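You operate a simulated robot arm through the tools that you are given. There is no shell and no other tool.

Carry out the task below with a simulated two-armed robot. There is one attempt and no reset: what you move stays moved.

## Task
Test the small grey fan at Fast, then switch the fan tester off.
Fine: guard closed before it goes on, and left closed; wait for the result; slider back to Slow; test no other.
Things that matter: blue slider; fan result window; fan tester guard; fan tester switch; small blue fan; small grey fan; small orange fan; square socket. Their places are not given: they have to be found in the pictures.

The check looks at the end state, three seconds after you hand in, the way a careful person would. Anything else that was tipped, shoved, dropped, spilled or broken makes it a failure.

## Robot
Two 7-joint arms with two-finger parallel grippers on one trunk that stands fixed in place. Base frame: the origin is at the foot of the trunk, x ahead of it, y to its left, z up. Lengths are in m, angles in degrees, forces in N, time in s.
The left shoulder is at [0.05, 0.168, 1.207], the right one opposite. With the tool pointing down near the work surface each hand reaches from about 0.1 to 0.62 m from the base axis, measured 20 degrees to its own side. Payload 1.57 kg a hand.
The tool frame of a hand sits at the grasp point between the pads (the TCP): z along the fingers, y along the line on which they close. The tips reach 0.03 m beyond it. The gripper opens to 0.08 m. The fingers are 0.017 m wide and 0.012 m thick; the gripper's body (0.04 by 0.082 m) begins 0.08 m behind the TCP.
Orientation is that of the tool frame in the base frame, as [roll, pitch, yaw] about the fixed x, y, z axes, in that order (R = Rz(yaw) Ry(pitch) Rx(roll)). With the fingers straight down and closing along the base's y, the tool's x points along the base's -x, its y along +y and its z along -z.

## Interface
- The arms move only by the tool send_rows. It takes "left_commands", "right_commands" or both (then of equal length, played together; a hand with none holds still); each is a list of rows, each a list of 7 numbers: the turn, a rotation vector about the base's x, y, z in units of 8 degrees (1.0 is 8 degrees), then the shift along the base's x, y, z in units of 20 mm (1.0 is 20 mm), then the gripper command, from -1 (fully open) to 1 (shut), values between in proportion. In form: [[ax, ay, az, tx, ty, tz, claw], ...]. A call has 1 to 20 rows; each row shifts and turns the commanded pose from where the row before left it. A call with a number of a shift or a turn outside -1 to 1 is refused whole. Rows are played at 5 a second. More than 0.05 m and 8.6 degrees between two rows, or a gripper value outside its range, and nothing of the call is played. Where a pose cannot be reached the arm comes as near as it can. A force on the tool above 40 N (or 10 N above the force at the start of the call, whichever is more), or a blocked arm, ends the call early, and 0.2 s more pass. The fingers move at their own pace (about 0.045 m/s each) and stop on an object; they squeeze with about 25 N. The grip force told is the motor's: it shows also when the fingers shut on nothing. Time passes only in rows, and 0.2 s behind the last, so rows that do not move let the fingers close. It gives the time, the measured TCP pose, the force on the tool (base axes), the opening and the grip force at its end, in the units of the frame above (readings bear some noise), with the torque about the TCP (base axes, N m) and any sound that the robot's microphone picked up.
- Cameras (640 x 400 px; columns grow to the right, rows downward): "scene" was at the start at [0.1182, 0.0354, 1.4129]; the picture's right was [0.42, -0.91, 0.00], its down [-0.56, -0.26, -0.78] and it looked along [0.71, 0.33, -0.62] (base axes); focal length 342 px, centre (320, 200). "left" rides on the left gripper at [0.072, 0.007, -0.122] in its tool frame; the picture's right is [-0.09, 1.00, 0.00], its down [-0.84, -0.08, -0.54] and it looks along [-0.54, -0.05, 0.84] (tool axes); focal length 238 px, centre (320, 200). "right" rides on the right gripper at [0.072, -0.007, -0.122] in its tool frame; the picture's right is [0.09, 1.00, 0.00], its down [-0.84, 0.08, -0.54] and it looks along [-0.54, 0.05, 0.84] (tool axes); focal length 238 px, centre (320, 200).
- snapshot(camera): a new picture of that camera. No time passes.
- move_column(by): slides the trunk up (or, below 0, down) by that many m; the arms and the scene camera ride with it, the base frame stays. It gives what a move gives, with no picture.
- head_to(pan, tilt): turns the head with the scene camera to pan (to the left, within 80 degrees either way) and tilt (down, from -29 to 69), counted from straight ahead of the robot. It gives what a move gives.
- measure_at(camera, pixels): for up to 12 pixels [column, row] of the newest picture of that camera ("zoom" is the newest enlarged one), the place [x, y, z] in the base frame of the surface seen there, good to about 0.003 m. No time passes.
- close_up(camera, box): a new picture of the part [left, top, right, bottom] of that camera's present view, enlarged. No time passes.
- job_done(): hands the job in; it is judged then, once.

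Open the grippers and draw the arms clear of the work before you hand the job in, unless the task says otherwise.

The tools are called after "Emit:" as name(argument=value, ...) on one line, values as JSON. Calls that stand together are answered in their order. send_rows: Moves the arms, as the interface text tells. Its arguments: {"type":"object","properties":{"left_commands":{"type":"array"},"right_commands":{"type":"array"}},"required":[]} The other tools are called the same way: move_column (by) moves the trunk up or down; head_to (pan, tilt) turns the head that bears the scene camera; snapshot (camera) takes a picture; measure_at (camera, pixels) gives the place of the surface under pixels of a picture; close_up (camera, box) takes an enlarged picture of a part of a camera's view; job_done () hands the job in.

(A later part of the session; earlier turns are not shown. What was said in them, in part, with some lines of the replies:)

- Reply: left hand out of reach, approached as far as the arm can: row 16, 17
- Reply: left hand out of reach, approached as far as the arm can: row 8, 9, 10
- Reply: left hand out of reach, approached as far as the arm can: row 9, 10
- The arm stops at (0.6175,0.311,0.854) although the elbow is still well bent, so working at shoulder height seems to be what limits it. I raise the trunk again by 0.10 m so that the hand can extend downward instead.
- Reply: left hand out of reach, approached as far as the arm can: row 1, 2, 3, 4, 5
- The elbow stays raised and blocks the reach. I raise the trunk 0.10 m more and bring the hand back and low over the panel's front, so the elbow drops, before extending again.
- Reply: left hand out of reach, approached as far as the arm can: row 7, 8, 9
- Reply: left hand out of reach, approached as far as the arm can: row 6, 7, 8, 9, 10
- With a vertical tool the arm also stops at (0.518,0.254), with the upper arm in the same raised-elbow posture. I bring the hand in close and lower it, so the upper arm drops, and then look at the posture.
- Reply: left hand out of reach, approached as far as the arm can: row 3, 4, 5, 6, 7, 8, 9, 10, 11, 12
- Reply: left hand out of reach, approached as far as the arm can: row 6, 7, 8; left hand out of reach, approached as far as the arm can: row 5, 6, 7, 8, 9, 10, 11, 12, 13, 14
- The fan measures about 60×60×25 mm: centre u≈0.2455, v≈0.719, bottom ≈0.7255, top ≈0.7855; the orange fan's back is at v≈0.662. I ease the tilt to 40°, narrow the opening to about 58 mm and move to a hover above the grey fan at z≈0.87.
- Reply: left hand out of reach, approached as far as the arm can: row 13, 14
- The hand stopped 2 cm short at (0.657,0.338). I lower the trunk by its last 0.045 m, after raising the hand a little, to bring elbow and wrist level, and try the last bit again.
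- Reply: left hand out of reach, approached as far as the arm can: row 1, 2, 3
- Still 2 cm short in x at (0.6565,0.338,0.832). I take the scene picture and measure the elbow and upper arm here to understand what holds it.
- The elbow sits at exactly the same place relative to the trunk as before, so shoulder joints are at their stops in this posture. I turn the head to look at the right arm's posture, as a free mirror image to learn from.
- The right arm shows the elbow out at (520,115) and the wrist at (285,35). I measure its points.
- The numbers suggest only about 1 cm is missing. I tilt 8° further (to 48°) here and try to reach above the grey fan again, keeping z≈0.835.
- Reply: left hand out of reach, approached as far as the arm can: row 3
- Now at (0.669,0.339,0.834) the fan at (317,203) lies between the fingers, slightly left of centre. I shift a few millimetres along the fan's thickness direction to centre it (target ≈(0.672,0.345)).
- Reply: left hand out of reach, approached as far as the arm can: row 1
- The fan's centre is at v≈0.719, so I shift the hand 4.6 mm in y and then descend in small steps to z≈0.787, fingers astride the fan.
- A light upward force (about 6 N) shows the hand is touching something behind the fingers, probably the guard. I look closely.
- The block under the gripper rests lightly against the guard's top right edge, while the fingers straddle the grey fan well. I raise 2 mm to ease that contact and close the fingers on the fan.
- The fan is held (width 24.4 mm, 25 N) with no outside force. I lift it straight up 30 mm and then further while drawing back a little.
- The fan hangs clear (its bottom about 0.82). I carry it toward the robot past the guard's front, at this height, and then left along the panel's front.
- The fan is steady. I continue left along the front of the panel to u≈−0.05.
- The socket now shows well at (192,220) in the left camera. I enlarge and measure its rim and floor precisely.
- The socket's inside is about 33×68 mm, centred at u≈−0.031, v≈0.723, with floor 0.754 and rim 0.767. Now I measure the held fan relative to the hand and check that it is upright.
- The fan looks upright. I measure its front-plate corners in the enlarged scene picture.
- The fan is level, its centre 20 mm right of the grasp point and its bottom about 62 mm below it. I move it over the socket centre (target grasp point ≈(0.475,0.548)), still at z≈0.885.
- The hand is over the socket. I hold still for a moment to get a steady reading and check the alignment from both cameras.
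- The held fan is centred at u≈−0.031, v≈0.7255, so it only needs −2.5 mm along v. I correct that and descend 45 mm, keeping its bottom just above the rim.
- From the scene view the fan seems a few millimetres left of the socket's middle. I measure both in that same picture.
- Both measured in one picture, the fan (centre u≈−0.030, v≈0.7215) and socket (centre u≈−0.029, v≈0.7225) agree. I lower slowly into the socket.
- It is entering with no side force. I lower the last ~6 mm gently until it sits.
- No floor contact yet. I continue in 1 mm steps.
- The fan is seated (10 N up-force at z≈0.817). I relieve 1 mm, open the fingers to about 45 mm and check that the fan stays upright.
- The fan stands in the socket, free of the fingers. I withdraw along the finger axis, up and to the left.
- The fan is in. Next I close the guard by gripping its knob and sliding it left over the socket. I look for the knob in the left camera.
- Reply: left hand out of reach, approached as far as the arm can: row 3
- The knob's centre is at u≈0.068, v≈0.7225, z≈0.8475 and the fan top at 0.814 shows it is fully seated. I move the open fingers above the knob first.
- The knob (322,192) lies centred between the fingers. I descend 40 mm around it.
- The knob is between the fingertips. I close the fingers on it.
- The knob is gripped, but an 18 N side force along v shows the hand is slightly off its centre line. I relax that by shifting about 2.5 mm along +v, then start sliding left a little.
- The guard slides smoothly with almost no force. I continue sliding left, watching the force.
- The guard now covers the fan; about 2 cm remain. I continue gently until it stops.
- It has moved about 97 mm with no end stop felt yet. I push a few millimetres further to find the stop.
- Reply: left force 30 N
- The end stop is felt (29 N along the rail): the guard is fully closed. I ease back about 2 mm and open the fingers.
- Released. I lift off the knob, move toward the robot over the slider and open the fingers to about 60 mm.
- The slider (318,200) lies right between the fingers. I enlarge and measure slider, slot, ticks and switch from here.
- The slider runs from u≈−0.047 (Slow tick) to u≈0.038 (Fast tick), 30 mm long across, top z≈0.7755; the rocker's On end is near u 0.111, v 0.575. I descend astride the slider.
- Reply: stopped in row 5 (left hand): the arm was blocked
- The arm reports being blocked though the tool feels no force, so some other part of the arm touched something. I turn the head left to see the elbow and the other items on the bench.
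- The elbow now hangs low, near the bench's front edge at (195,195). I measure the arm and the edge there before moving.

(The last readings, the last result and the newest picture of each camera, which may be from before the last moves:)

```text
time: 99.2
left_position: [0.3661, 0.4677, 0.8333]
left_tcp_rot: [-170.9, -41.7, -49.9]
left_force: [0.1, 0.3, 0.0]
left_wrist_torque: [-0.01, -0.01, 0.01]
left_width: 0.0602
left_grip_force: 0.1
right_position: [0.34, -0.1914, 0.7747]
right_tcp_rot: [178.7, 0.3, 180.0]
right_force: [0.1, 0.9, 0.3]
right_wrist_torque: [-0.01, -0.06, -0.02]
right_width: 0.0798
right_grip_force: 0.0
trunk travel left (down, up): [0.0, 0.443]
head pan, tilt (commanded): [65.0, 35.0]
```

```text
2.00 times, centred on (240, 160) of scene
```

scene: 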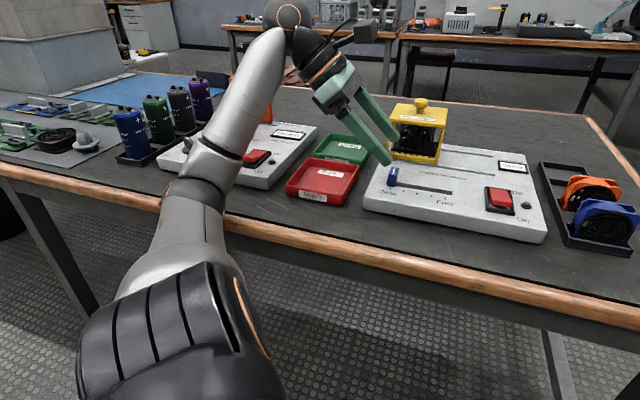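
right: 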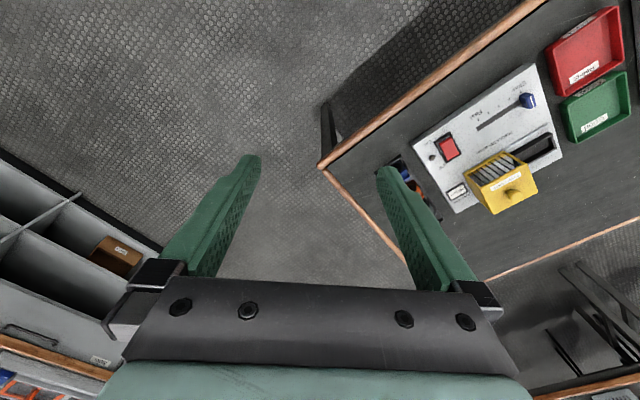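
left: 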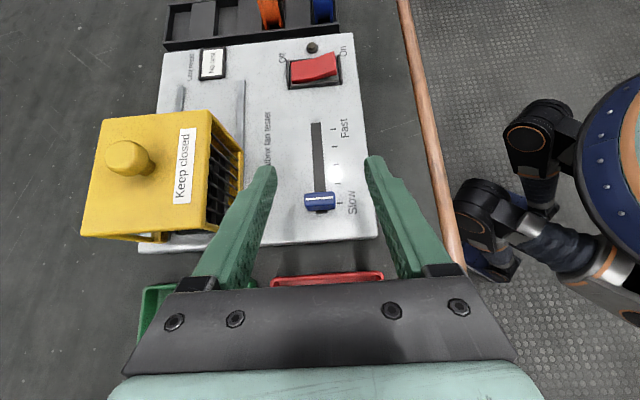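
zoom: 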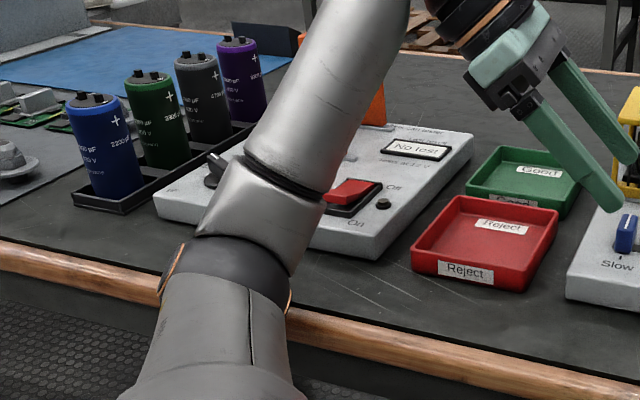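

The elbow had come down onto the bench's front edge (elbow surface near (0.086,0.482,0.80), bench top 0.72); nothing else was touched. I raise the trunk by 0.15 m, which lifts elbow and hand straight off.

Emit:
move_column(by=0.15)

Emit:
snapshot(camera="scene")

Emit:
snapshot(camera="left")

```text
time: 100.9
left_position: [0.3698, 0.4806, 0.9673]
left_tcp_rot: [-172.9, -42.8, -48.8]
left_force: [0.5, -1.0, -0.1]
left_wrist_torque: [-0.02, 0.03, 0.0]
left_width: 0.0599
left_grip_force: 0.1
right_position: [0.3422, -0.1801, 0.9249]
right_tcp_rot: [-180.0, 0.0, -179.9]
right_force: [0.2, -0.4, 0.2]
right_wrist_torque: [0.0, -0.02, 0.02]
right_width: 0.0802
right_grip_force: 0.1
trunk travel left (down, up): [-0.15, 0.293]
head pan, tilt (commanded): [65.0, 35.0]
```

```text
taken
```

scene: 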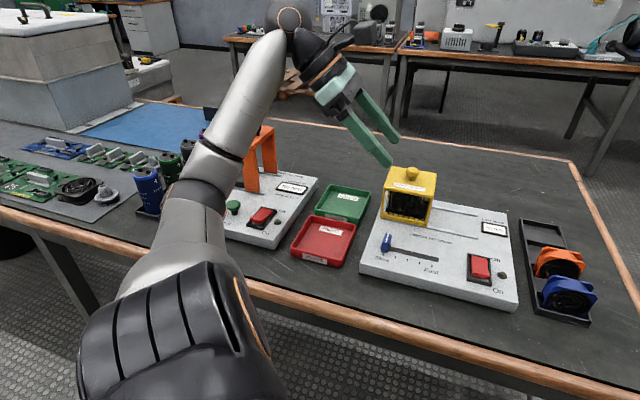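

```text
taken
```

left: 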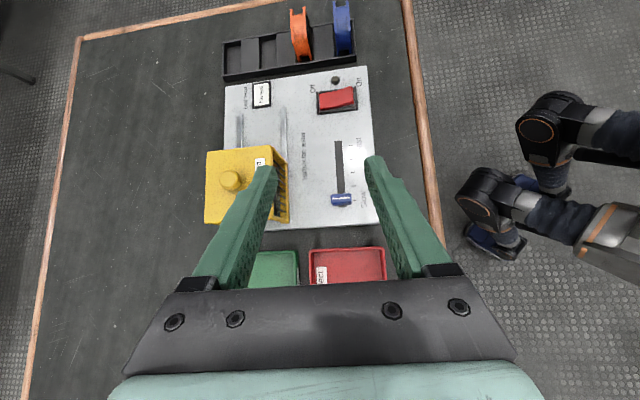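

The scene looks undisturbed (guard closed, capacitors standing, trays in place). I bring the tool upright here at z≈0.97 so that I can work the slider and switch with a vertical hand.

Emit:
send_rows(left_commands=[[0.56, 0.706, 0, 0, 0, 0, -0.5], [0.56, 0.706, 0, 0, 0, 0, -0.5], [0.56, 0.706, 0, 0, 0, 0, -0.5], [0.56, 0.706, 0, 0, 0, 0, -0.5], [0.56, 0.706, 0, 0, 0, 0, -0.5], [0.56, 0.706, 0, 0, 0, 0, -0.5]])

Emit:
snapshot(camera="scene")

```text
time: 102.3
left_position: [0.3693, 0.4799, 0.9679]
left_tcp_rot: [-179.9, 0.0, -46.0]
left_force: [-0.2, 0.2, 0.0]
left_wrist_torque: [0.01, -0.01, -0.05]
left_width: 0.0601
left_grip_force: 0.1
right_position: [0.3423, -0.179, 0.9261]
right_tcp_rot: [-180.0, 0.1, -180.0]
right_force: [0.7, -0.4, -0.8]
right_wrist_torque: [-0.02, -0.02, -0.02]
right_width: 0.0802
right_grip_force: 0.0
trunk travel left (down, up): [-0.15, 0.293]
head pan, tilt (commanded): [65.0, 35.0]
```

```text
taken
```

scene: 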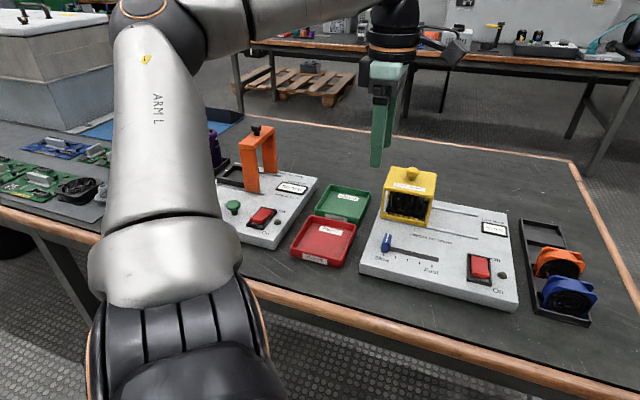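

The tool is vertical now. I turn it −89° so the fingers close along the slider's travel direction, while moving above the slider.

Emit:
send_rows(left_commands=[[0, 0, -0.927, 0.085, -0.1, -0.15, -0.5], [0, 0, -0.927, 0.085, -0.1, -0.15, -0.5], [0, 0, -0.927, 0.085, -0.1, -0.15, -0.5], [0, 0, -0.927, 0.085, -0.1, -0.15, -0.5], [0, 0, -0.927, 0.085, -0.1, -0.15, -0.5], [0, 0, -0.927, 0.085, -0.1, -0.15, -0.5], [0, 0, -0.927, 0.085, -0.1, -0.15, -0.5], [0, 0, -0.927, 0.085, -0.1, -0.15, -0.5], [0, 0, -0.927, 0.085, -0.1, -0.15, -0.5], [0, 0, -0.927, 0.085, -0.1, -0.15, -0.5], [0, 0, -0.927, 0.085, -0.1, -0.15, -0.5], [0, 0, -0.927, 0.085, -0.1, -0.15, -0.5]])

Emit:
head_to(pan=35, tilt=38)

Emit:
snapshot(camera="scene")

Emit:
snapshot(camera="left")

```text
time: 104.9
left_position: [0.3908, 0.4575, 0.9313]
left_tcp_rot: [179.9, -0.1, -135.2]
left_force: [-1.2, 0.8, 0.5]
left_wrist_torque: [-0.01, -0.01, 0.01]
left_width: 0.0599
left_grip_force: 0.0
right_position: [0.3427, -0.1802, 0.927]
right_tcp_rot: [179.9, 0.0, -180.0]
right_force: [0.2, -0.6, 0.3]
right_wrist_torque: [0.0, 0.02, -0.03]
right_width: 0.0798
right_grip_force: 0.1
trunk travel left (down, up): [-0.15, 0.293]
head pan, tilt (commanded): [65.0, 35.0]
```

```text
time: 105.9
left_position: [0.3903, 0.4579, 0.9329]
left_tcp_rot: [-179.9, -0.1, -135.0]
left_force: [0.6, 0.7, 0.2]
left_wrist_torque: [-0.03, -0.02, 0.0]
left_width: 0.0603
left_grip_force: 0.0
right_position: [0.3434, -0.1803, 0.927]
right_tcp_rot: [-180.0, 0.0, -179.9]
right_force: [0.2, -0.1, 0.7]
right_wrist_torque: [-0.02, 0.02, -0.03]
right_width: 0.08
right_grip_force: 0.0
trunk travel left (down, up): [-0.15, 0.293]
head pan, tilt (commanded): [35.0, 38.0]
```

```text
taken
```

scene: 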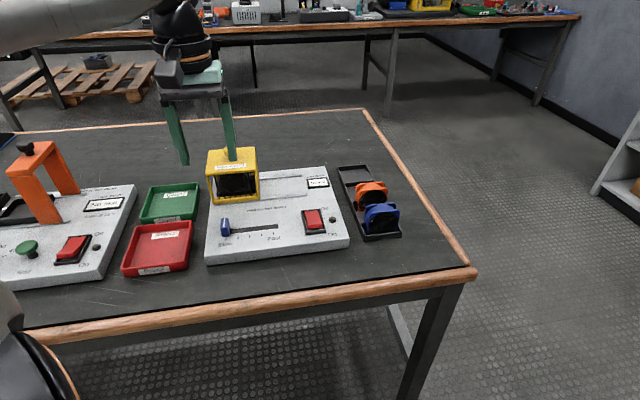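

```text
taken
```

left: 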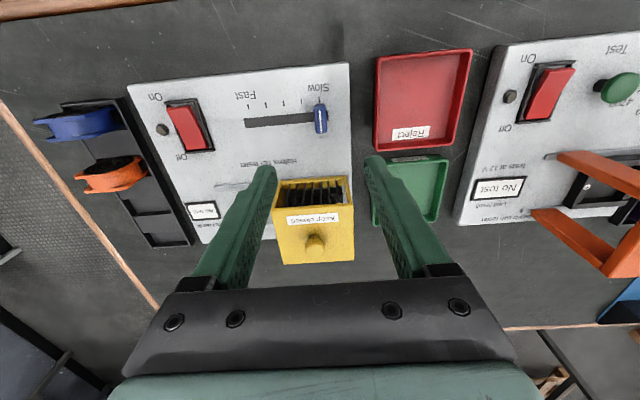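

The hand is vertical over the slider at (0.390,0.458). I narrow the fingers to 40 mm and descend to z≈0.80, then check.

Emit:
send_rows(left_commands=[[0, 0, 0, 0, -0.03, -0.8, 0], [0, 0, 0, 0, -0.03, -0.8, 0], [0, 0, 0, 0, 0, -0.8, 0], [0, 0, 0, 0, 0, -0.8, 0], [0, 0, 0, 0, 0, -0.8, 0], [0, 0, 0, 0, 0, -0.8, 0], [0, 0, 0, 0, 0, -0.8, 0], [0, 0, 0, 0, 0, -0.8, 0]])

Emit:
close_up(camera="scene", box=[160, 120, 380, 290])

Emit:
snapshot(camera="left")

```text
time: 107.7
left_position: [0.3912, 0.4547, 0.8031]
left_tcp_rot: [-180.0, 0.1, -135.1]
left_force: [-0.9, 0.5, 0.5]
left_wrist_torque: [-0.02, -0.05, 0.01]
left_width: 0.0399
left_grip_force: 0.2
right_position: [0.3434, -0.1809, 0.9274]
right_tcp_rot: [180.0, 0.1, -179.9]
right_force: [0.6, 0.3, 0.2]
right_wrist_torque: [-0.05, 0.01, -0.01]
right_width: 0.08
right_grip_force: 0.2
trunk travel left (down, up): [-0.15, 0.293]
head pan, tilt (commanded): [35.0, 38.0]
```

```text
2.35 times, centred on (270, 205) of scene
```

zoom: 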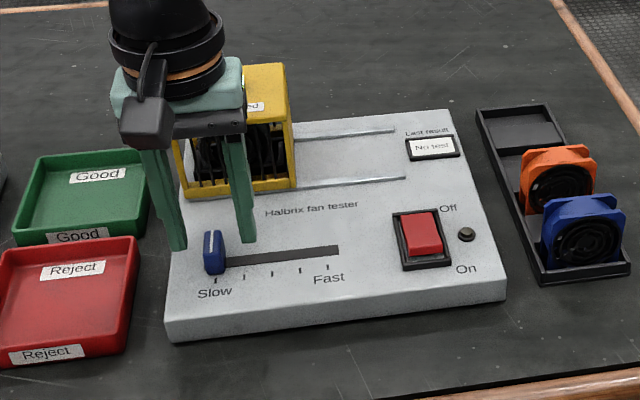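

```text
taken
```

left: 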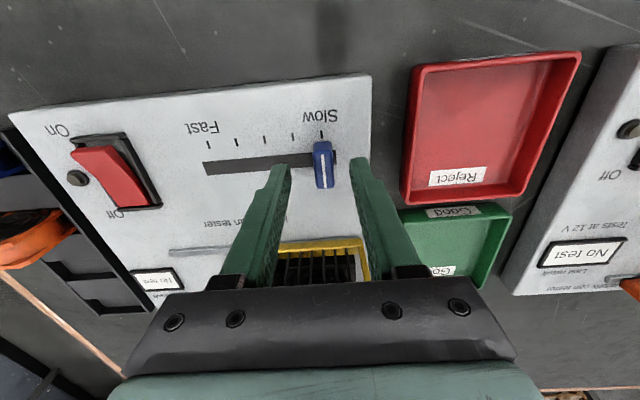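

The slider lies between the fingertips in both views. I go down to z≈0.788 and close on it.

Emit:
send_rows(left_commands=[[0, 0, 0, 0, 0, -0.4, 0], [0, 0, 0, 0, 0, -0.35, 0], [0, 0, 0, 0, 0, 0, 0.3], [0, 0, 0, 0, 0, 0, 0.6], [0, 0, 0, 0, 0, 0, 1], [0, 0, 0, 0, 0, 0, 1]])

Emit:
close_up(camera="scene", box=[160, 120, 380, 290])

```text
time: 109.1
left_position: [0.3913, 0.4552, 0.7882]
left_tcp_rot: [-179.9, 0.0, -135.0]
left_force: [0.0, -1.2, -1.9]
left_wrist_torque: [0.21, -0.19, 0.08]
left_width: 0.0139
left_grip_force: 28.5
right_position: [0.3429, -0.181, 0.9262]
right_tcp_rot: [-180.0, 0.0, 180.0]
right_force: [0.0, -0.6, 0.1]
right_wrist_torque: [0.02, -0.02, 0.02]
right_width: 0.08
right_grip_force: 0.2
trunk travel left (down, up): [-0.15, 0.293]
head pan, tilt (commanded): [35.0, 38.0]
```

```text
2.35 times, centred on (270, 205) of scene
```

zoom: 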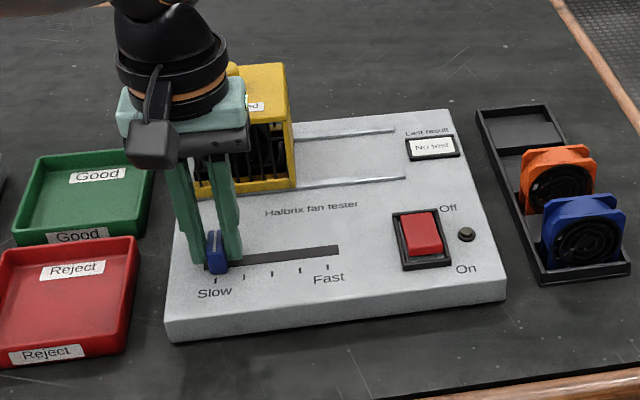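

Gripped (14 mm). I drag the slider toward Fast, first about 79 mm.

Emit:
send_rows(left_commands=[[0, 0, 0, 0.4, -0.4, 0, 1], [0, 0, 0, 0.4, -0.4, 0, 1], [0, 0, 0, 0.4, -0.4, 0, 1], [0, 0, 0, 0.4, -0.4, 0, 1], [0, 0, 0, 0.4, -0.4, 0, 1], [0, 0, 0, 0.4, -0.4, 0, 1], [0, 0, 0, 0.4, -0.4, 0, 1], [0, 0, 0, 0, 0, 0, 1]])

Emit:
close_up(camera="scene", box=[160, 120, 380, 290])

```text
time: 110.9
left_position: [0.4468, 0.3986, 0.7875]
left_tcp_rot: [-180.0, -0.3, -135.1]
left_force: [-8.5, -10.0, -18.4]
left_wrist_torque: [-0.38, -0.06, 0.24]
left_width: 0.0139
left_grip_force: 30.1
right_position: [0.3432, -0.1801, 0.9271]
right_tcp_rot: [-180.0, 0.0, -180.0]
right_force: [1.2, 0.1, 0.2]
right_wrist_torque: [-0.03, 0.01, 0.0]
right_width: 0.0802
right_grip_force: 0.1
trunk travel left (down, up): [-0.15, 0.293]
head pan, tilt (commanded): [35.0, 38.0]
```

```text
2.35 times, centred on (270, 205) of scene
```

zoom: 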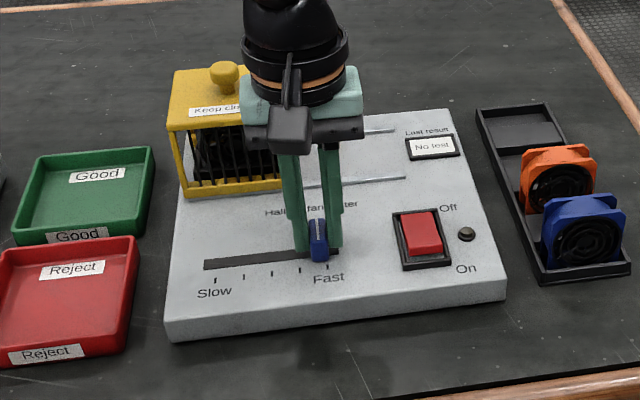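

The slider is near Fast (u≈0.034). I correct the small side and vertical tension and push the last few millimetres to the Fast end.

Emit:
send_rows(left_commands=[[0, 0, 0, 0.05, -0.15, -0.06, 1], [0, 0, 0, 0.1, -0.1, 0, 1], [0, 0, 0, 0, 0, 0, 1]])

Emit:
close_up(camera="scene", box=[200, 160, 340, 270])

```text
time: 111.7
left_position: [0.4486, 0.3956, 0.7876]
left_tcp_rot: [-179.9, -0.1, -135.0]
left_force: [-5.5, 2.0, -8.1]
left_wrist_torque: [-0.21, 0.45, 0.0]
left_width: 0.0139
left_grip_force: 30.5
right_position: [0.3426, -0.1794, 0.9263]
right_tcp_rot: [180.0, 0.0, -180.0]
right_force: [-0.5, -0.3, 0.6]
right_wrist_torque: [-0.01, -0.03, 0.0]
right_width: 0.0801
right_grip_force: 0.3
trunk travel left (down, up): [-0.15, 0.293]
head pan, tilt (commanded): [35.0, 38.0]
```

```text
3.64 times, centred on (270, 215) of scene
```

zoom: 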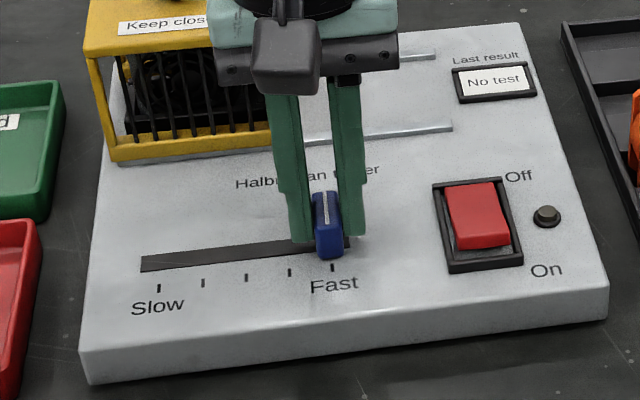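

The slider's line stands at the Fast tick (331,268). I push 2 mm more to make sure it is against the end.

Emit:
send_rows(left_commands=[[0, 0, 0, 0.08, -0.08, 0, 1], [0, 0, 0, 0.04, -0.04, 0, 1], [0, 0, 0, 0, 0, 0, 1]])

```text
time: 112.5
left_position: [0.4497, 0.3951, 0.7879]
left_tcp_rot: [179.6, 0.1, -134.9]
left_force: [-13.5, 28.0, 7.8]
left_wrist_torque: [-0.17, 0.56, -0.13]
left_width: 0.0141
left_grip_force: 30.1
right_position: [0.3418, -0.1793, 0.9281]
right_tcp_rot: [-179.9, 0.1, 180.0]
right_force: [0.0, -0.5, -0.6]
right_wrist_torque: [-0.02, 0.01, -0.01]
right_width: 0.0801
right_grip_force: 0.0
trunk travel left (down, up): [-0.15, 0.293]
head pan, tilt (commanded): [35.0, 38.0]
```

The Fast end stop is felt (29 N). I ease off slightly and open the fingers.

Emit:
send_rows(left_commands=[[0, 0, 0, -0.06, 0.06, 0, 1], [0, 0, 0, 0, 0, 0, 0.4], [0, 0, 0, 0, 0, 0, 0.1], [0, 0, 0, 0, 0, 0, 0], [0, 0, 0, 0, 0, 0.9, 0], [0, 0, 0, 0, 0, 0.9, 0], [0, 0, 0, 0, 0, 0.9, 0]])

Emit:
close_up(camera="scene", box=[200, 160, 340, 270])

Emit:
snapshot(camera="left")

```text
time: 114.1
left_position: [0.4497, 0.392, 0.8412]
left_tcp_rot: [-179.9, -0.1, -135.0]
left_force: [-0.6, 0.1, -0.4]
left_wrist_torque: [0.01, 0.01, -0.01]
left_width: 0.0401
left_grip_force: 0.0
right_position: [0.3434, -0.1803, 0.9262]
right_tcp_rot: [-180.0, 0.0, 180.0]
right_force: [0.2, -0.5, 0.3]
right_wrist_torque: [0.01, 0.0, 0.02]
right_width: 0.0798
right_grip_force: 0.0
trunk travel left (down, up): [-0.15, 0.293]
head pan, tilt (commanded): [35.0, 38.0]
```

```text
3.64 times, centred on (270, 215) of scene
```

zoom: 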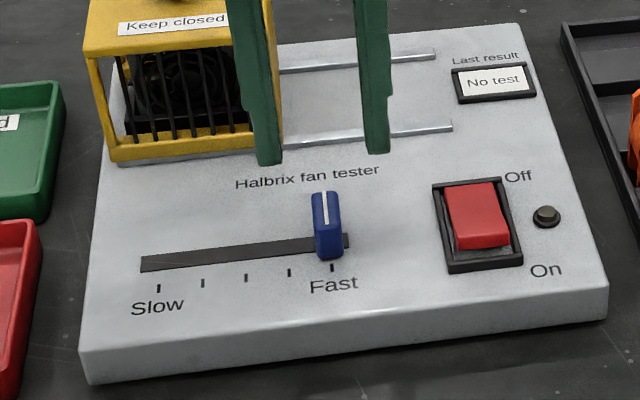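

```text
taken
```

left: 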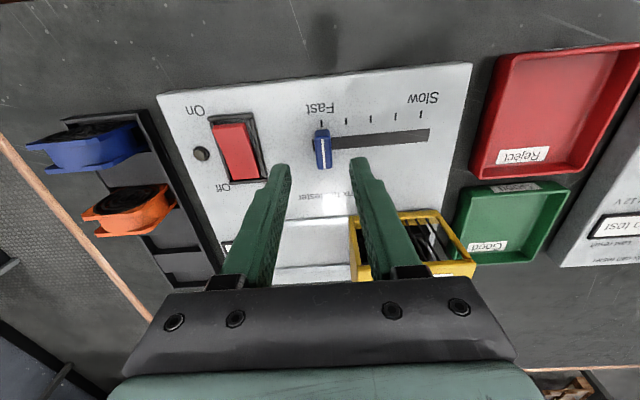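

The slider is at Fast and the guard is closed; the window reads "No test". I close the fingers and move above the rocker's On end (target (0.486,0.329)).

Emit:
send_rows(left_commands=[[0, 0, 0, 0.45, -0.79, 0, 1], [0, 0, 0, 0.45, -0.79, 0, 1], [0, 0, 0, 0.45, -0.79, -0.2, 1], [0, 0, 0, 0.45, -0.79, -0.4, 1], [0, 0, 0, 0, 0, -0.4, 1], [0, 0, 0, 0, 0, 0, 1]])

Emit:
close_up(camera="scene", box=[220, 140, 380, 270])

Emit:
close_up(camera="left", box=[220, 80, 420, 260])

```text
time: 115.5
left_position: [0.4865, 0.33, 0.8199]
left_tcp_rot: [-179.9, 0.0, -135.0]
left_force: [-0.1, -0.4, 0.9]
left_wrist_torque: [0.0, -0.04, -0.04]
left_width: 0.0
left_grip_force: 21.3
right_position: [0.3429, -0.1809, 0.9262]
right_tcp_rot: [-179.9, 0.0, 179.9]
right_force: [-0.7, 0.2, 0.2]
right_wrist_torque: [-0.02, 0.01, 0.03]
right_width: 0.0799
right_grip_force: 0.1
trunk travel left (down, up): [-0.15, 0.293]
head pan, tilt (commanded): [35.0, 38.0]
```

```text
3.08 times, centred on (300, 205) of scene
```

zoom: 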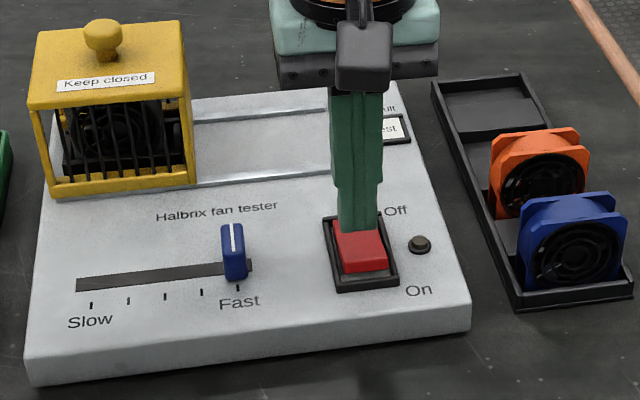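

```text
2.22 times, centred on (320, 170) of left
```

zoom: 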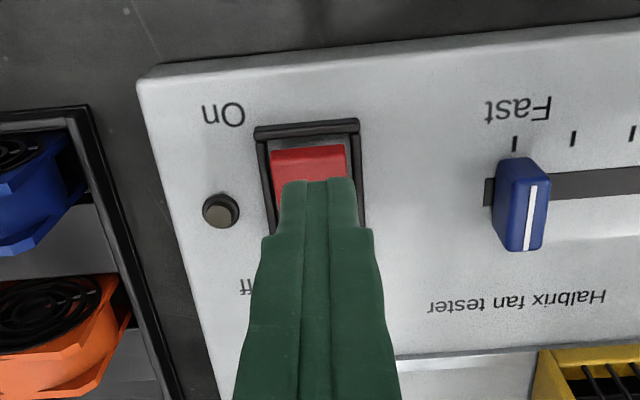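

The closed fingertips are over the rocker's On half. I press down in small steps.

Emit:
send_rows(left_commands=[[0, 0, 0, -0.02, -0.02, -0.6, 1], [0, 0, 0, 0, 0, -0.4, 1], [0, 0, 0, 0, 0, -0.25, 1], [0, 0, 0, 0, 0, -0.2, 1], [0, 0, 0, 0, 0, -0.15, 1]])

Emit:
close_up(camera="scene", box=[220, 140, 380, 270])

```text
time: 116.7
left_position: [0.4861, 0.3281, 0.79]
left_tcp_rot: [-179.9, 0.0, -135.1]
left_force: [-4.9, 0.1, 7.5]
left_wrist_torque: [0.04, 0.07, 0.03]
left_width: 0.0004
left_grip_force: 21.4
right_position: [0.3433, -0.1812, 0.9269]
right_tcp_rot: [-180.0, 0.1, 180.0]
right_force: [-0.5, -0.3, 1.2]
right_wrist_torque: [0.01, -0.01, 0.02]
right_width: 0.0803
right_grip_force: 0.1
trunk travel left (down, up): [-0.15, 0.293]
head pan, tilt (commanded): [35.0, 38.0]
heard: click
```

```text
3.08 times, centred on (300, 205) of scene
```

zoom: 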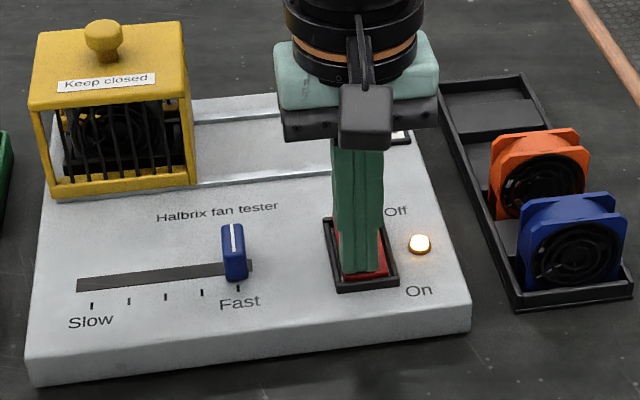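

A click sounded and the lamp at (420,243) is lit: the tester is on. I lift off and wait, watching the window.

Emit:
send_rows(left_commands=[[0, 0, 0, 0, 0, 0.6, 1], [0, 0, 0, 0, 0, 0.9, 1], [0, 0, 0, -0.5, -0.5, 0.5, 1], [0, 0, 0, -0.5, -0.5, 0, 1], [0, 0, 0, 0, 0, 0, 1]])

Emit:
close_up(camera="scene", box=[200, 140, 360, 270])

Emit:
snapshot(camera="left")

```text
time: 117.9
left_position: [0.4652, 0.3088, 0.8285]
left_tcp_rot: [-179.9, -0.1, -135.1]
left_force: [-0.4, -0.5, -1.0]
left_wrist_torque: [0.0, 0.02, 0.03]
left_width: 0.0
left_grip_force: 21.5
right_position: [0.3433, -0.1806, 0.9278]
right_tcp_rot: [-180.0, -0.1, -180.0]
right_force: [0.2, -0.1, 0.2]
right_wrist_torque: [0.03, -0.01, 0.0]
right_width: 0.0802
right_grip_force: 0.1
trunk travel left (down, up): [-0.15, 0.293]
head pan, tilt (commanded): [35.0, 38.0]
```

```text
3.08 times, centred on (280, 205) of scene
```

zoom: 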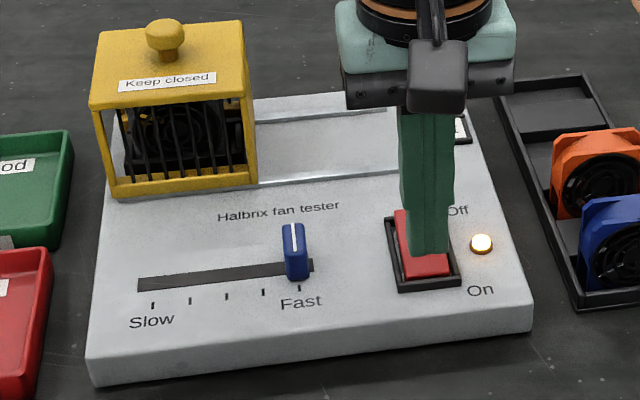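

```text
taken
```

left: 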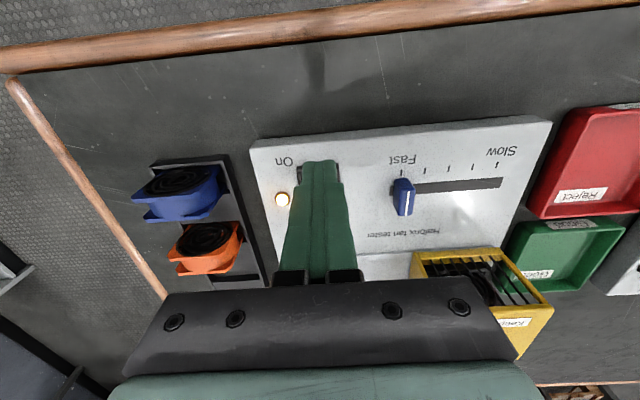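

The window is hidden behind the hand; I move the hand a little left and wait.

Emit:
send_rows(left_commands=[[0, 0, 0, -0.7, 0.5, 0.6, 1], [0, 0, 0, -0.7, 0.5, 0.6, 1], [0, 0, 0, -0.7, 0.5, 0, 1], [0, 0, 0, -0.7, 0.5, 0, 1], [0, 0, 0, 0, 0, 0, 1], [0, 0, 0, 0, 0, 0, 1], [0, 0, 0, 0, 0, 0, 1]])

Emit:
close_up(camera="scene", box=[200, 140, 360, 270])

```text
time: 119.5
left_position: [0.4092, 0.3514, 0.8522]
left_tcp_rot: [-179.9, -0.1, -135.0]
left_force: [-0.2, -0.1, -0.6]
left_wrist_torque: [-0.03, 0.02, 0.01]
left_width: 0.0001
left_grip_force: 21.0
right_position: [0.3429, -0.1801, 0.9268]
right_tcp_rot: [180.0, 0.0, -180.0]
right_force: [0.0, 0.1, 0.8]
right_wrist_torque: [0.0, -0.01, 0.01]
right_width: 0.0802
right_grip_force: 0.1
trunk travel left (down, up): [-0.15, 0.293]
head pan, tilt (commanded): [35.0, 38.0]
```

```text
3.08 times, centred on (280, 205) of scene
```

zoom: 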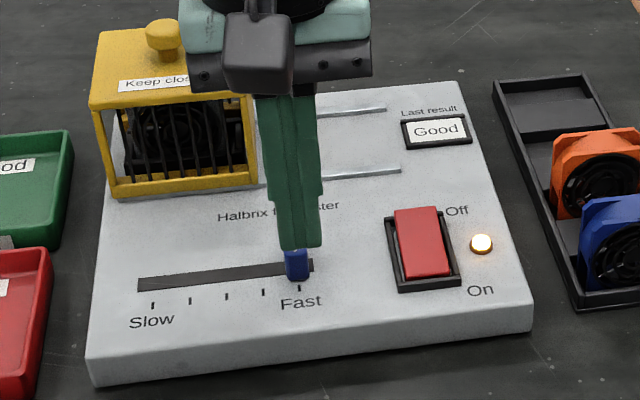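

The window shows "Good". Now I move above the rocker's Off half (target (0.5155,0.3585)) to switch the tester off.

Emit:
send_rows(left_commands=[[0, 0, 0, 0.886, 0.059, -0.1, 1], [0, 0, 0, 0.886, 0.059, -0.1, 1], [0, 0, 0, 0.886, 0.059, -0.1, 1], [0, 0, 0, 0.886, 0.059, -0.3, 1], [0, 0, 0, 0.886, 0.059, -0.5, 1], [0, 0, 0, 0.886, 0.059, -0.5, 1], [0, 0, 0, 0, 0, 0, 1]])

Emit:
close_up(camera="left", box=[220, 80, 420, 260])

Emit:
close_up(camera="scene", box=[200, 140, 360, 270])

```text
time: 121.1
left_position: [0.5164, 0.3546, 0.8208]
left_tcp_rot: [-179.9, -0.1, -135.0]
left_force: [0.9, 0.6, -0.6]
left_wrist_torque: [0.03, 0.01, 0.01]
left_width: 0.0
left_grip_force: 21.1
right_position: [0.3427, -0.1799, 0.9261]
right_tcp_rot: [180.0, 0.0, -179.9]
right_force: [0.5, 0.4, 0.1]
right_wrist_torque: [0.02, -0.01, 0.01]
right_width: 0.08
right_grip_force: 0.1
trunk travel left (down, up): [-0.15, 0.293]
head pan, tilt (commanded): [35.0, 38.0]
```

```text
2.22 times, centred on (320, 170) of left
```

zoom: 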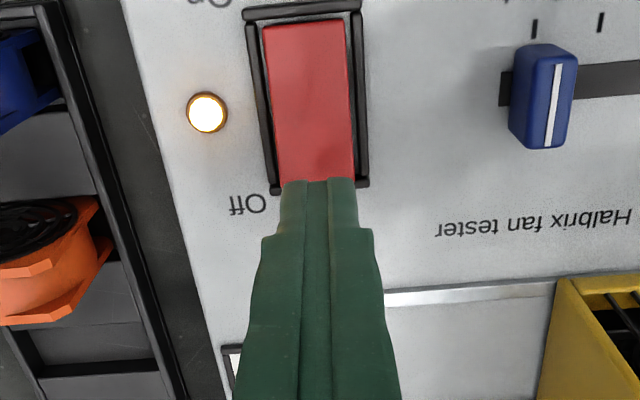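

```text
3.08 times, centred on (280, 205) of scene
```

zoom: 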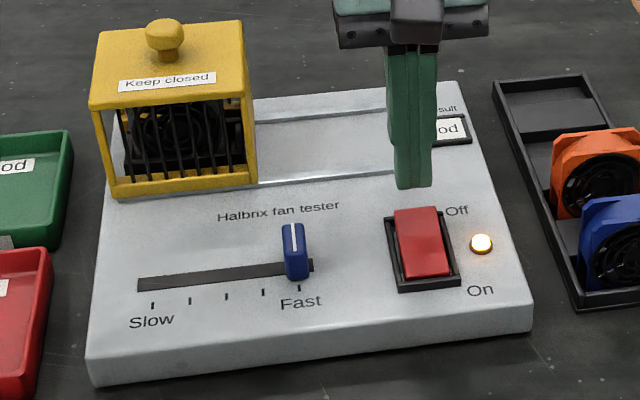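

The tips are at the rocker's Off end, a few millimetres too far out. I shift in slightly and press down.

Emit:
send_rows(left_commands=[[0, 0, 0, -0.24, -0.03, -0.5, 1], [0, 0, 0, 0, 0, -0.4, 1], [0, 0, 0, 0, 0, -0.25, 1], [0, 0, 0, 0, 0, -0.2, 1], [0, 0, 0, 0, 0, -0.15, 1]])

Emit:
close_up(camera="scene", box=[200, 140, 360, 270])

```text
time: 122.3
left_position: [0.5107, 0.3541, 0.7922]
left_tcp_rot: [-180.0, 0.1, -135.0]
left_force: [1.1, 2.6, 7.4]
left_wrist_torque: [0.11, 0.05, 0.01]
left_width: 0.0
left_grip_force: 21.8
right_position: [0.3436, -0.1813, 0.9266]
right_tcp_rot: [179.9, 0.0, -180.0]
right_force: [0.7, 0.2, -0.5]
right_wrist_torque: [0.0, 0.0, -0.02]
right_width: 0.08
right_grip_force: 0.0
trunk travel left (down, up): [-0.15, 0.293]
head pan, tilt (commanded): [35.0, 38.0]
heard: click
```

```text
3.08 times, centred on (280, 205) of scene
```

zoom: 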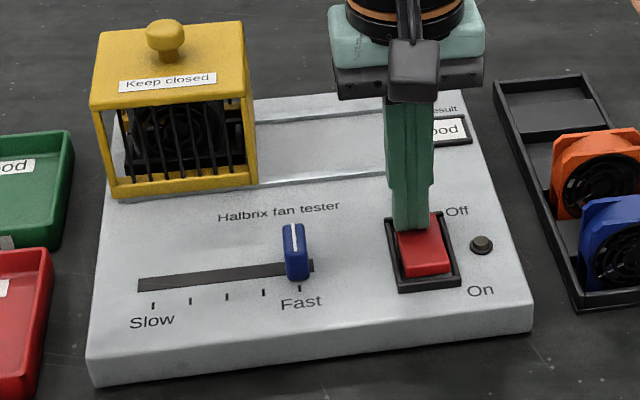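

A click, and the lamp is out: the tester is off. I lift and move back over the slider at Fast, opening the fingers to 40 mm.

Emit:
send_rows(left_commands=[[0, 0, 0, 0, 0, 0.9, 1], [0, 0, 0, 0, 0, 0.9, 1], [0, 0, 0, 0, 0, 0.9, 1], [0, 0, 0, -0.7625, 0.524, 0, 0.5], [0, 0, 0, -0.7625, 0.524, 0, 0], [0, 0, 0, -0.7625, 0.524, 0, 0], [0, 0, 0, -0.7625, 0.524, 0, 0], [0, 0, 0, 0, 0, 0, 0]])

Emit:
close_up(camera="left", box=[220, 80, 420, 260])

Emit:
close_up(camera="scene", box=[200, 140, 360, 270])

```text
time: 124.1
left_position: [0.4524, 0.3981, 0.846]
left_tcp_rot: [-179.8, 0.0, -135.0]
left_force: [0.6, -0.4, 0.4]
left_wrist_torque: [0.01, 0.02, 0.01]
left_width: 0.04
left_grip_force: 0.0
right_position: [0.3427, -0.1797, 0.9263]
right_tcp_rot: [179.9, -0.1, 180.0]
right_force: [-0.4, 0.1, 0.2]
right_wrist_torque: [0.0, -0.01, 0.01]
right_width: 0.0801
right_grip_force: 0.1
trunk travel left (down, up): [-0.15, 0.293]
head pan, tilt (commanded): [35.0, 38.0]
```

```text
2.22 times, centred on (320, 170) of left
```

zoom: 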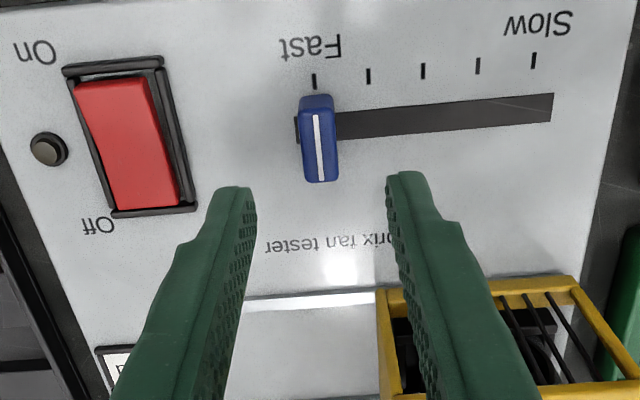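

```text
3.08 times, centred on (280, 205) of scene
```

zoom: 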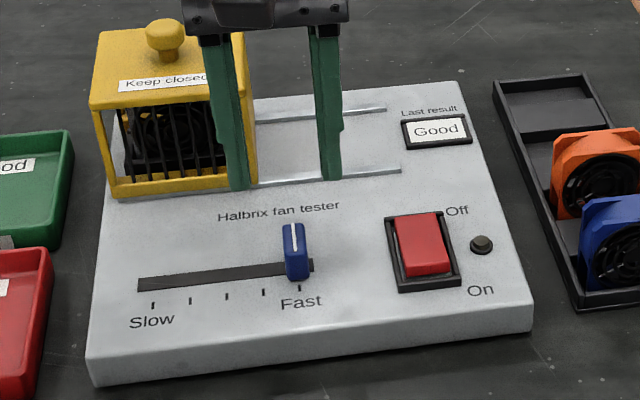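

The window still reads "Good" and the lamp is off. I descend astride the slider and grip it.

Emit:
send_rows(left_commands=[[0, 0, 0, -0.12, -0.12, -0.7, 0], [0, 0, 0, 0, 0, -0.8, 0], [0, 0, 0, 0, 0, -0.8, 0], [0, 0, 0, 0, 0, -0.6, 0], [0, 0, 0, 0, 0, 0, 0.3], [0, 0, 0, 0, 0, 0, 0.6], [0, 0, 0, 0, 0, 0, 1], [0, 0, 0, 0, 0, 0, 1]])

Emit:
close_up(camera="scene", box=[200, 140, 360, 270])

```text
time: 125.9
left_position: [0.4489, 0.3957, 0.7875]
left_tcp_rot: [-179.8, 0.0, -135.0]
left_force: [0.9, -1.2, -2.2]
left_wrist_torque: [0.2, -0.21, 0.08]
left_width: 0.0138
left_grip_force: 29.4
right_position: [0.344, -0.1807, 0.9265]
right_tcp_rot: [-180.0, -0.1, 180.0]
right_force: [-0.1, 0.5, -0.9]
right_wrist_torque: [-0.02, 0.02, 0.05]
right_width: 0.0802
right_grip_force: 0.0
trunk travel left (down, up): [-0.15, 0.293]
head pan, tilt (commanded): [35.0, 38.0]
```

```text
3.08 times, centred on (280, 205) of scene
```

zoom: 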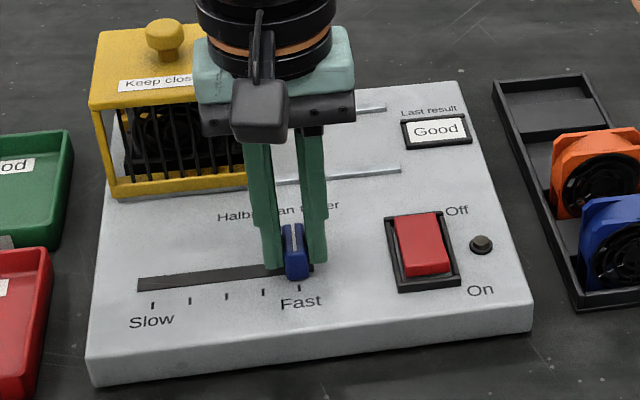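

The slider is gripped (14 mm). I drag it back toward Slow, about 79 mm first.

Emit:
send_rows(left_commands=[[0, 0, 0, -0.4, 0.4, 0, 1], [0, 0, 0, -0.4, 0.4, 0, 1], [0, 0, 0, -0.4, 0.4, 0, 1], [0, 0, 0, -0.4, 0.4, 0, 1], [0, 0, 0, -0.4, 0.4, 0, 1], [0, 0, 0, -0.4, 0.4, 0, 1], [0, 0, 0, -0.4, 0.4, 0, 1], [0, 0, 0, 0, 0, 0, 1]])

Emit:
close_up(camera="scene", box=[180, 140, 340, 270])

```text
time: 127.7
left_position: [0.3919, 0.4519, 0.7889]
left_tcp_rot: [-179.9, -0.2, -135.1]
left_force: [-2.0, -0.9, -8.9]
left_wrist_torque: [0.41, -0.28, 0.08]
left_width: 0.0138
left_grip_force: 30.6
right_position: [0.3438, -0.1803, 0.9257]
right_tcp_rot: [179.9, 0.0, -180.0]
right_force: [-0.2, 0.0, 0.1]
right_wrist_torque: [-0.02, -0.03, -0.01]
right_width: 0.0801
right_grip_force: 0.0
trunk travel left (down, up): [-0.15, 0.293]
head pan, tilt (commanded): [35.0, 38.0]
```

```text
3.08 times, centred on (260, 205) of scene
```

zoom: 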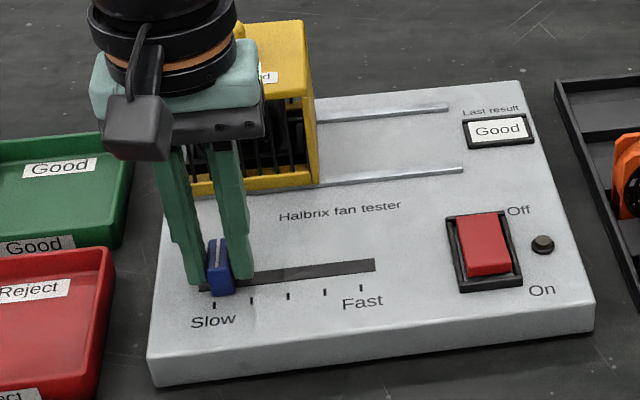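

It stands almost at Slow (u≈−0.042). I push the last millimetres to the Slow stop.

Emit:
send_rows(left_commands=[[0, 0, 0, -0.1, 0.1, -0.03, 1], [0, 0, 0, -0.08, 0.08, 0, 1], [0, 0, 0, -0.04, 0.04, 0, 1], [0, 0, 0, 0, 0, 0, 1]])

Emit:
close_up(camera="scene", box=[180, 140, 340, 270])

```text
time: 128.7
left_position: [0.3892, 0.4558, 0.7885]
left_tcp_rot: [-179.9, 0.0, -135.2]
left_force: [-0.7, -1.6, 2.5]
left_wrist_torque: [-0.68, 0.77, 0.1]
left_width: 0.0138
left_grip_force: 30.1
right_position: [0.3431, -0.1798, 0.9269]
right_tcp_rot: [179.9, -0.1, -179.9]
right_force: [-0.6, -0.5, 0.1]
right_wrist_torque: [-0.02, 0.03, 0.02]
right_width: 0.08
right_grip_force: 0.1
trunk travel left (down, up): [-0.15, 0.293]
head pan, tilt (commanded): [35.0, 38.0]
```

```text
3.08 times, centred on (260, 205) of scene
```

zoom: 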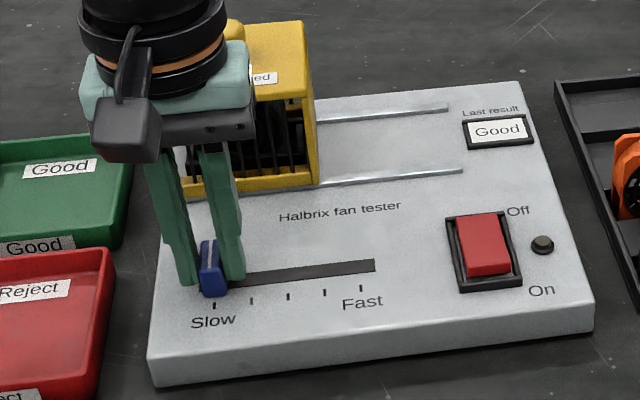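

At u≈−0.047 it is about where it began; I feel gently for the stop.

Emit:
send_rows(left_commands=[[0, 0, 0, -0.06, 0.06, 0, 1], [0, 0, 0, -0.05, 0.05, 0, 1], [0, 0, 0, 0, 0, 0, 1]])

```text
time: 129.5
left_position: [0.3879, 0.4553, 0.7874]
left_tcp_rot: [-179.7, 0.0, -135.1]
left_force: [9.0, -19.4, 0.6]
left_wrist_torque: [-0.3, 0.07, 0.07]
left_width: 0.0141
left_grip_force: 31.0
right_position: [0.3441, -0.1817, 0.9271]
right_tcp_rot: [179.9, 0.0, -180.0]
right_force: [0.5, -0.2, 0.5]
right_wrist_torque: [0.02, 0.02, 0.02]
right_width: 0.0799
right_grip_force: 0.2
trunk travel left (down, up): [-0.15, 0.293]
head pan, tilt (commanded): [35.0, 38.0]
```

The Slow stop is felt (about 20 N). I ease off slightly, open the fingers and lift straight up.

Emit:
send_rows(left_commands=[[0, 0, 0, 0.05, -0.05, 0, 1], [0, 0, 0, 0, 0, 0, 0.4], [0, 0, 0, 0, 0, 0, 0.1], [0, 0, 0, 0, 0, 0, 0], [0, 0, 0, 0, 0, 0.9, 0], [0, 0, 0, 0, 0, 0.9, 0], [0, 0, 0, 0, 0, 0.9, 0], [0, 0, 0, 0, 0, 0.9, 0]])

Emit:
close_up(camera="scene", box=[180, 140, 340, 270])

Emit:
snapshot(camera="left")

```text
time: 131.3
left_position: [0.388, 0.4575, 0.8583]
left_tcp_rot: [-180.0, 0.0, -135.1]
left_force: [0.2, -0.4, 1.0]
left_wrist_torque: [0.02, 0.01, 0.03]
left_width: 0.0401
left_grip_force: 0.0
right_position: [0.3425, -0.1803, 0.9265]
right_tcp_rot: [-180.0, 0.0, 180.0]
right_force: [-0.6, -1.0, -0.8]
right_wrist_torque: [0.0, 0.05, 0.0]
right_width: 0.0801
right_grip_force: 0.1
trunk travel left (down, up): [-0.15, 0.293]
head pan, tilt (commanded): [35.0, 38.0]
```

```text
3.08 times, centred on (260, 205) of scene
```

zoom: 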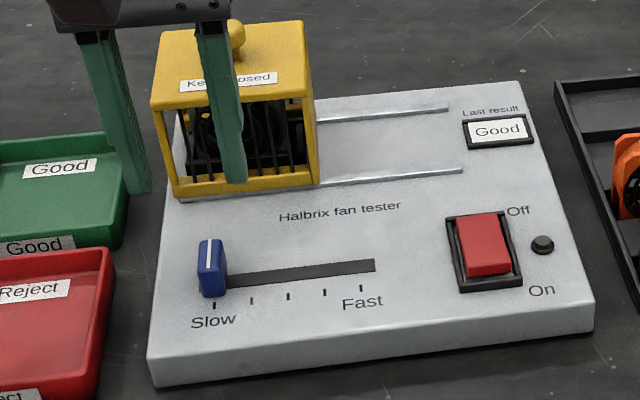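

```text
taken
```

left: 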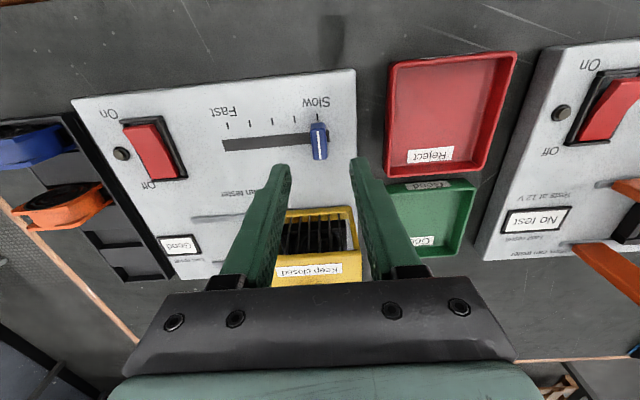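

The slider is at Slow, the switch off, the window "Good". I open the gripper fully and draw the left arm up and back, clear of the work.

Emit:
send_rows(left_commands=[[0, 0, 0, 0, 0, 0.9, -0.3], [0, 0, 0, 0, 0, 0.9, -0.6], [0, 0, 0, 0, 0, 0.9, -1], [0, 0, 0, 0, 0, 0.9, -1], [0, 0, 0, 0, 0, 0.9, -1], [0, 0, 0, 0, 0, 0.9, -1], [0, 0, 0, -0.6, -0.2, 0.6, -1], [0, 0, 0, -0.6, -0.2, 0.6, -1], [0, 0, 0, -0.6, -0.2, 0.6, -1], [0, 0, 0, -0.6, -0.2, 0.6, -1]])

Emit:
move_column(by=0.15)

Emit:
snapshot(camera="scene")

Emit:
snapshot(camera="left")

```text
time: 133.5
left_position: [0.3377, 0.4414, 1.0148]
left_tcp_rot: [-179.9, -0.2, -135.0]
left_force: [0.2, -0.3, -0.6]
left_wrist_torque: [0.0, 0.0, 0.02]
left_width: 0.0801
left_grip_force: 0.0
right_position: [0.342, -0.1795, 0.9278]
right_tcp_rot: [-180.0, 0.2, 179.9]
right_force: [-0.9, -0.2, 0.0]
right_wrist_torque: [0.02, -0.01, 0.01]
right_width: 0.0804
right_grip_force: 0.0
trunk travel left (down, up): [-0.15, 0.293]
head pan, tilt (commanded): [35.0, 38.0]
```

```text
time: 135.2
left_position: [0.3388, 0.4423, 1.1638]
left_tcp_rot: [-179.9, -0.1, -135.0]
left_force: [0.3, -0.1, -0.5]
left_wrist_torque: [-0.01, 0.01, 0.05]
left_width: 0.0799
left_grip_force: 0.0
right_position: [0.3422, -0.1801, 1.0771]
right_tcp_rot: [180.0, -0.1, 180.0]
right_force: [0.0, -0.3, 1.0]
right_wrist_torque: [0.01, -0.02, 0.0]
right_width: 0.0797
right_grip_force: 0.1
trunk travel left (down, up): [-0.3, 0.143]
head pan, tilt (commanded): [35.0, 38.0]
```

```text
taken
```

scene: 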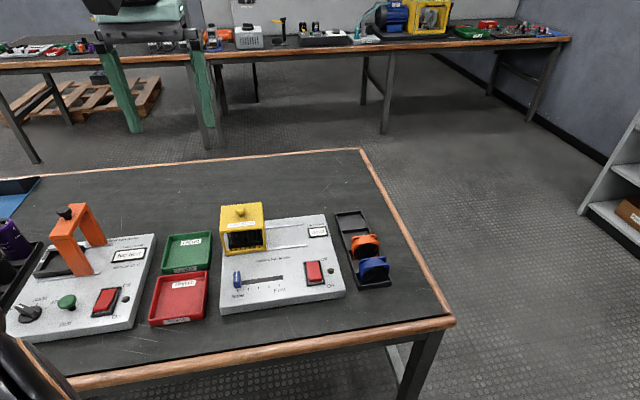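

```text
taken
```

left: 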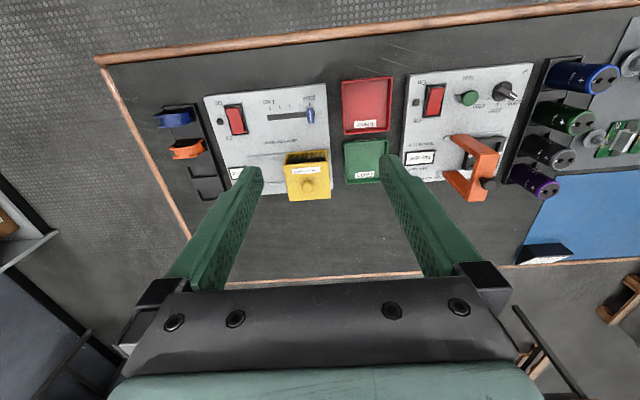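

Both arms are clear. I take final enlarged views of the tester, the rack and the left part of the bench to verify the end state.

Emit:
close_up(camera="scene", box=[210, 190, 400, 320])

Emit:
head_to(pan=62, tilt=40)

Emit:
snapshot(camera="scene")

Emit:
close_up(camera="left", box=[140, 60, 640, 260])

```text
3.08 times, centred on (305, 255) of scene
```

zoom: 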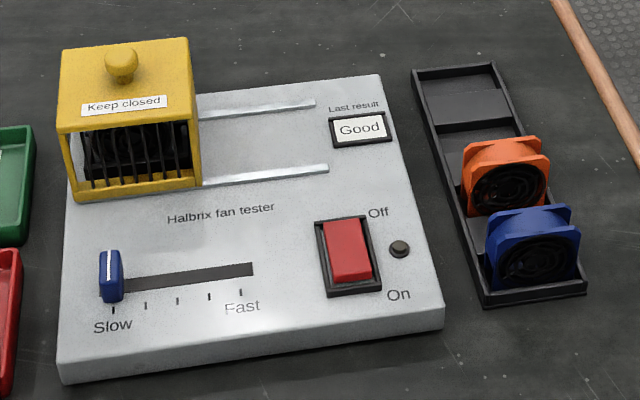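

```text
time: 136.1
left_position: [0.3386, 0.4416, 1.1651]
left_tcp_rot: [-179.9, -0.1, -134.9]
left_force: [-0.5, 0.3, 0.9]
left_wrist_torque: [0.02, 0.0, 0.0]
left_width: 0.08
left_grip_force: 0.1
right_position: [0.342, -0.1795, 1.076]
right_tcp_rot: [180.0, -0.1, -179.9]
right_force: [0.6, -0.6, -0.3]
right_wrist_torque: [0.0, -0.02, 0.02]
right_width: 0.08
right_grip_force: 0.1
trunk travel left (down, up): [-0.3, 0.143]
head pan, tilt (commanded): [62.0, 40.0]
```

```text
taken
```

scene: 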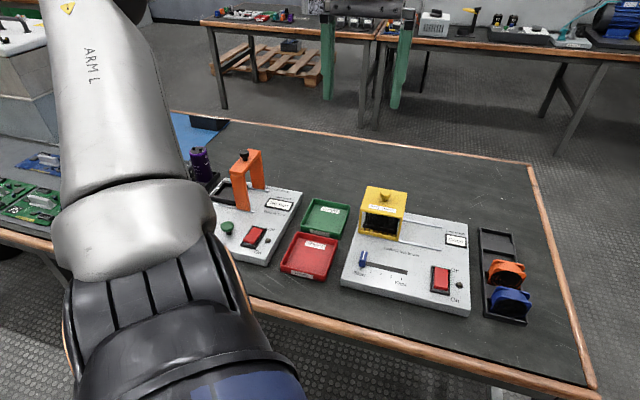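

```text
1.28 times, centred on (390, 160) of left
```

zoom: 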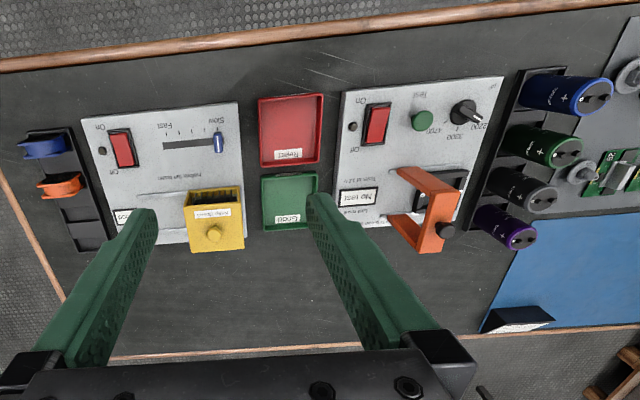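

The end state looks right. The fan is in the socket under the closed guard, the window reads "Good", the slider is at Slow, and the switch is off with its lamp out. The other fans, trays and the second tester look untouched, and both grippers are open and clear. I hand in.

Emit:
job_done()

```text
The job is handed in.
```

I tested the small grey fan at Fast and the window read "Good". The fan tester is now off and I've handed the job in.

- **Order:** I closed the guard before switching on, and it is still closed. I switched off only after the result showed, then moved the slider back to Slow.
- **Where things are:** The grey fan is still in the socket under the guard. The orange and blue fans are in their rack, and I tested no other fan.
- **One contact:** Before the test, while I was moving to the slider, the left elbow came down on the bench's front edge and the arm stopped. I raised the trunk to free it. In the pictures afterwards, nothing on the bench looked moved.

Both grippers are open and the arms are clear of the bench.
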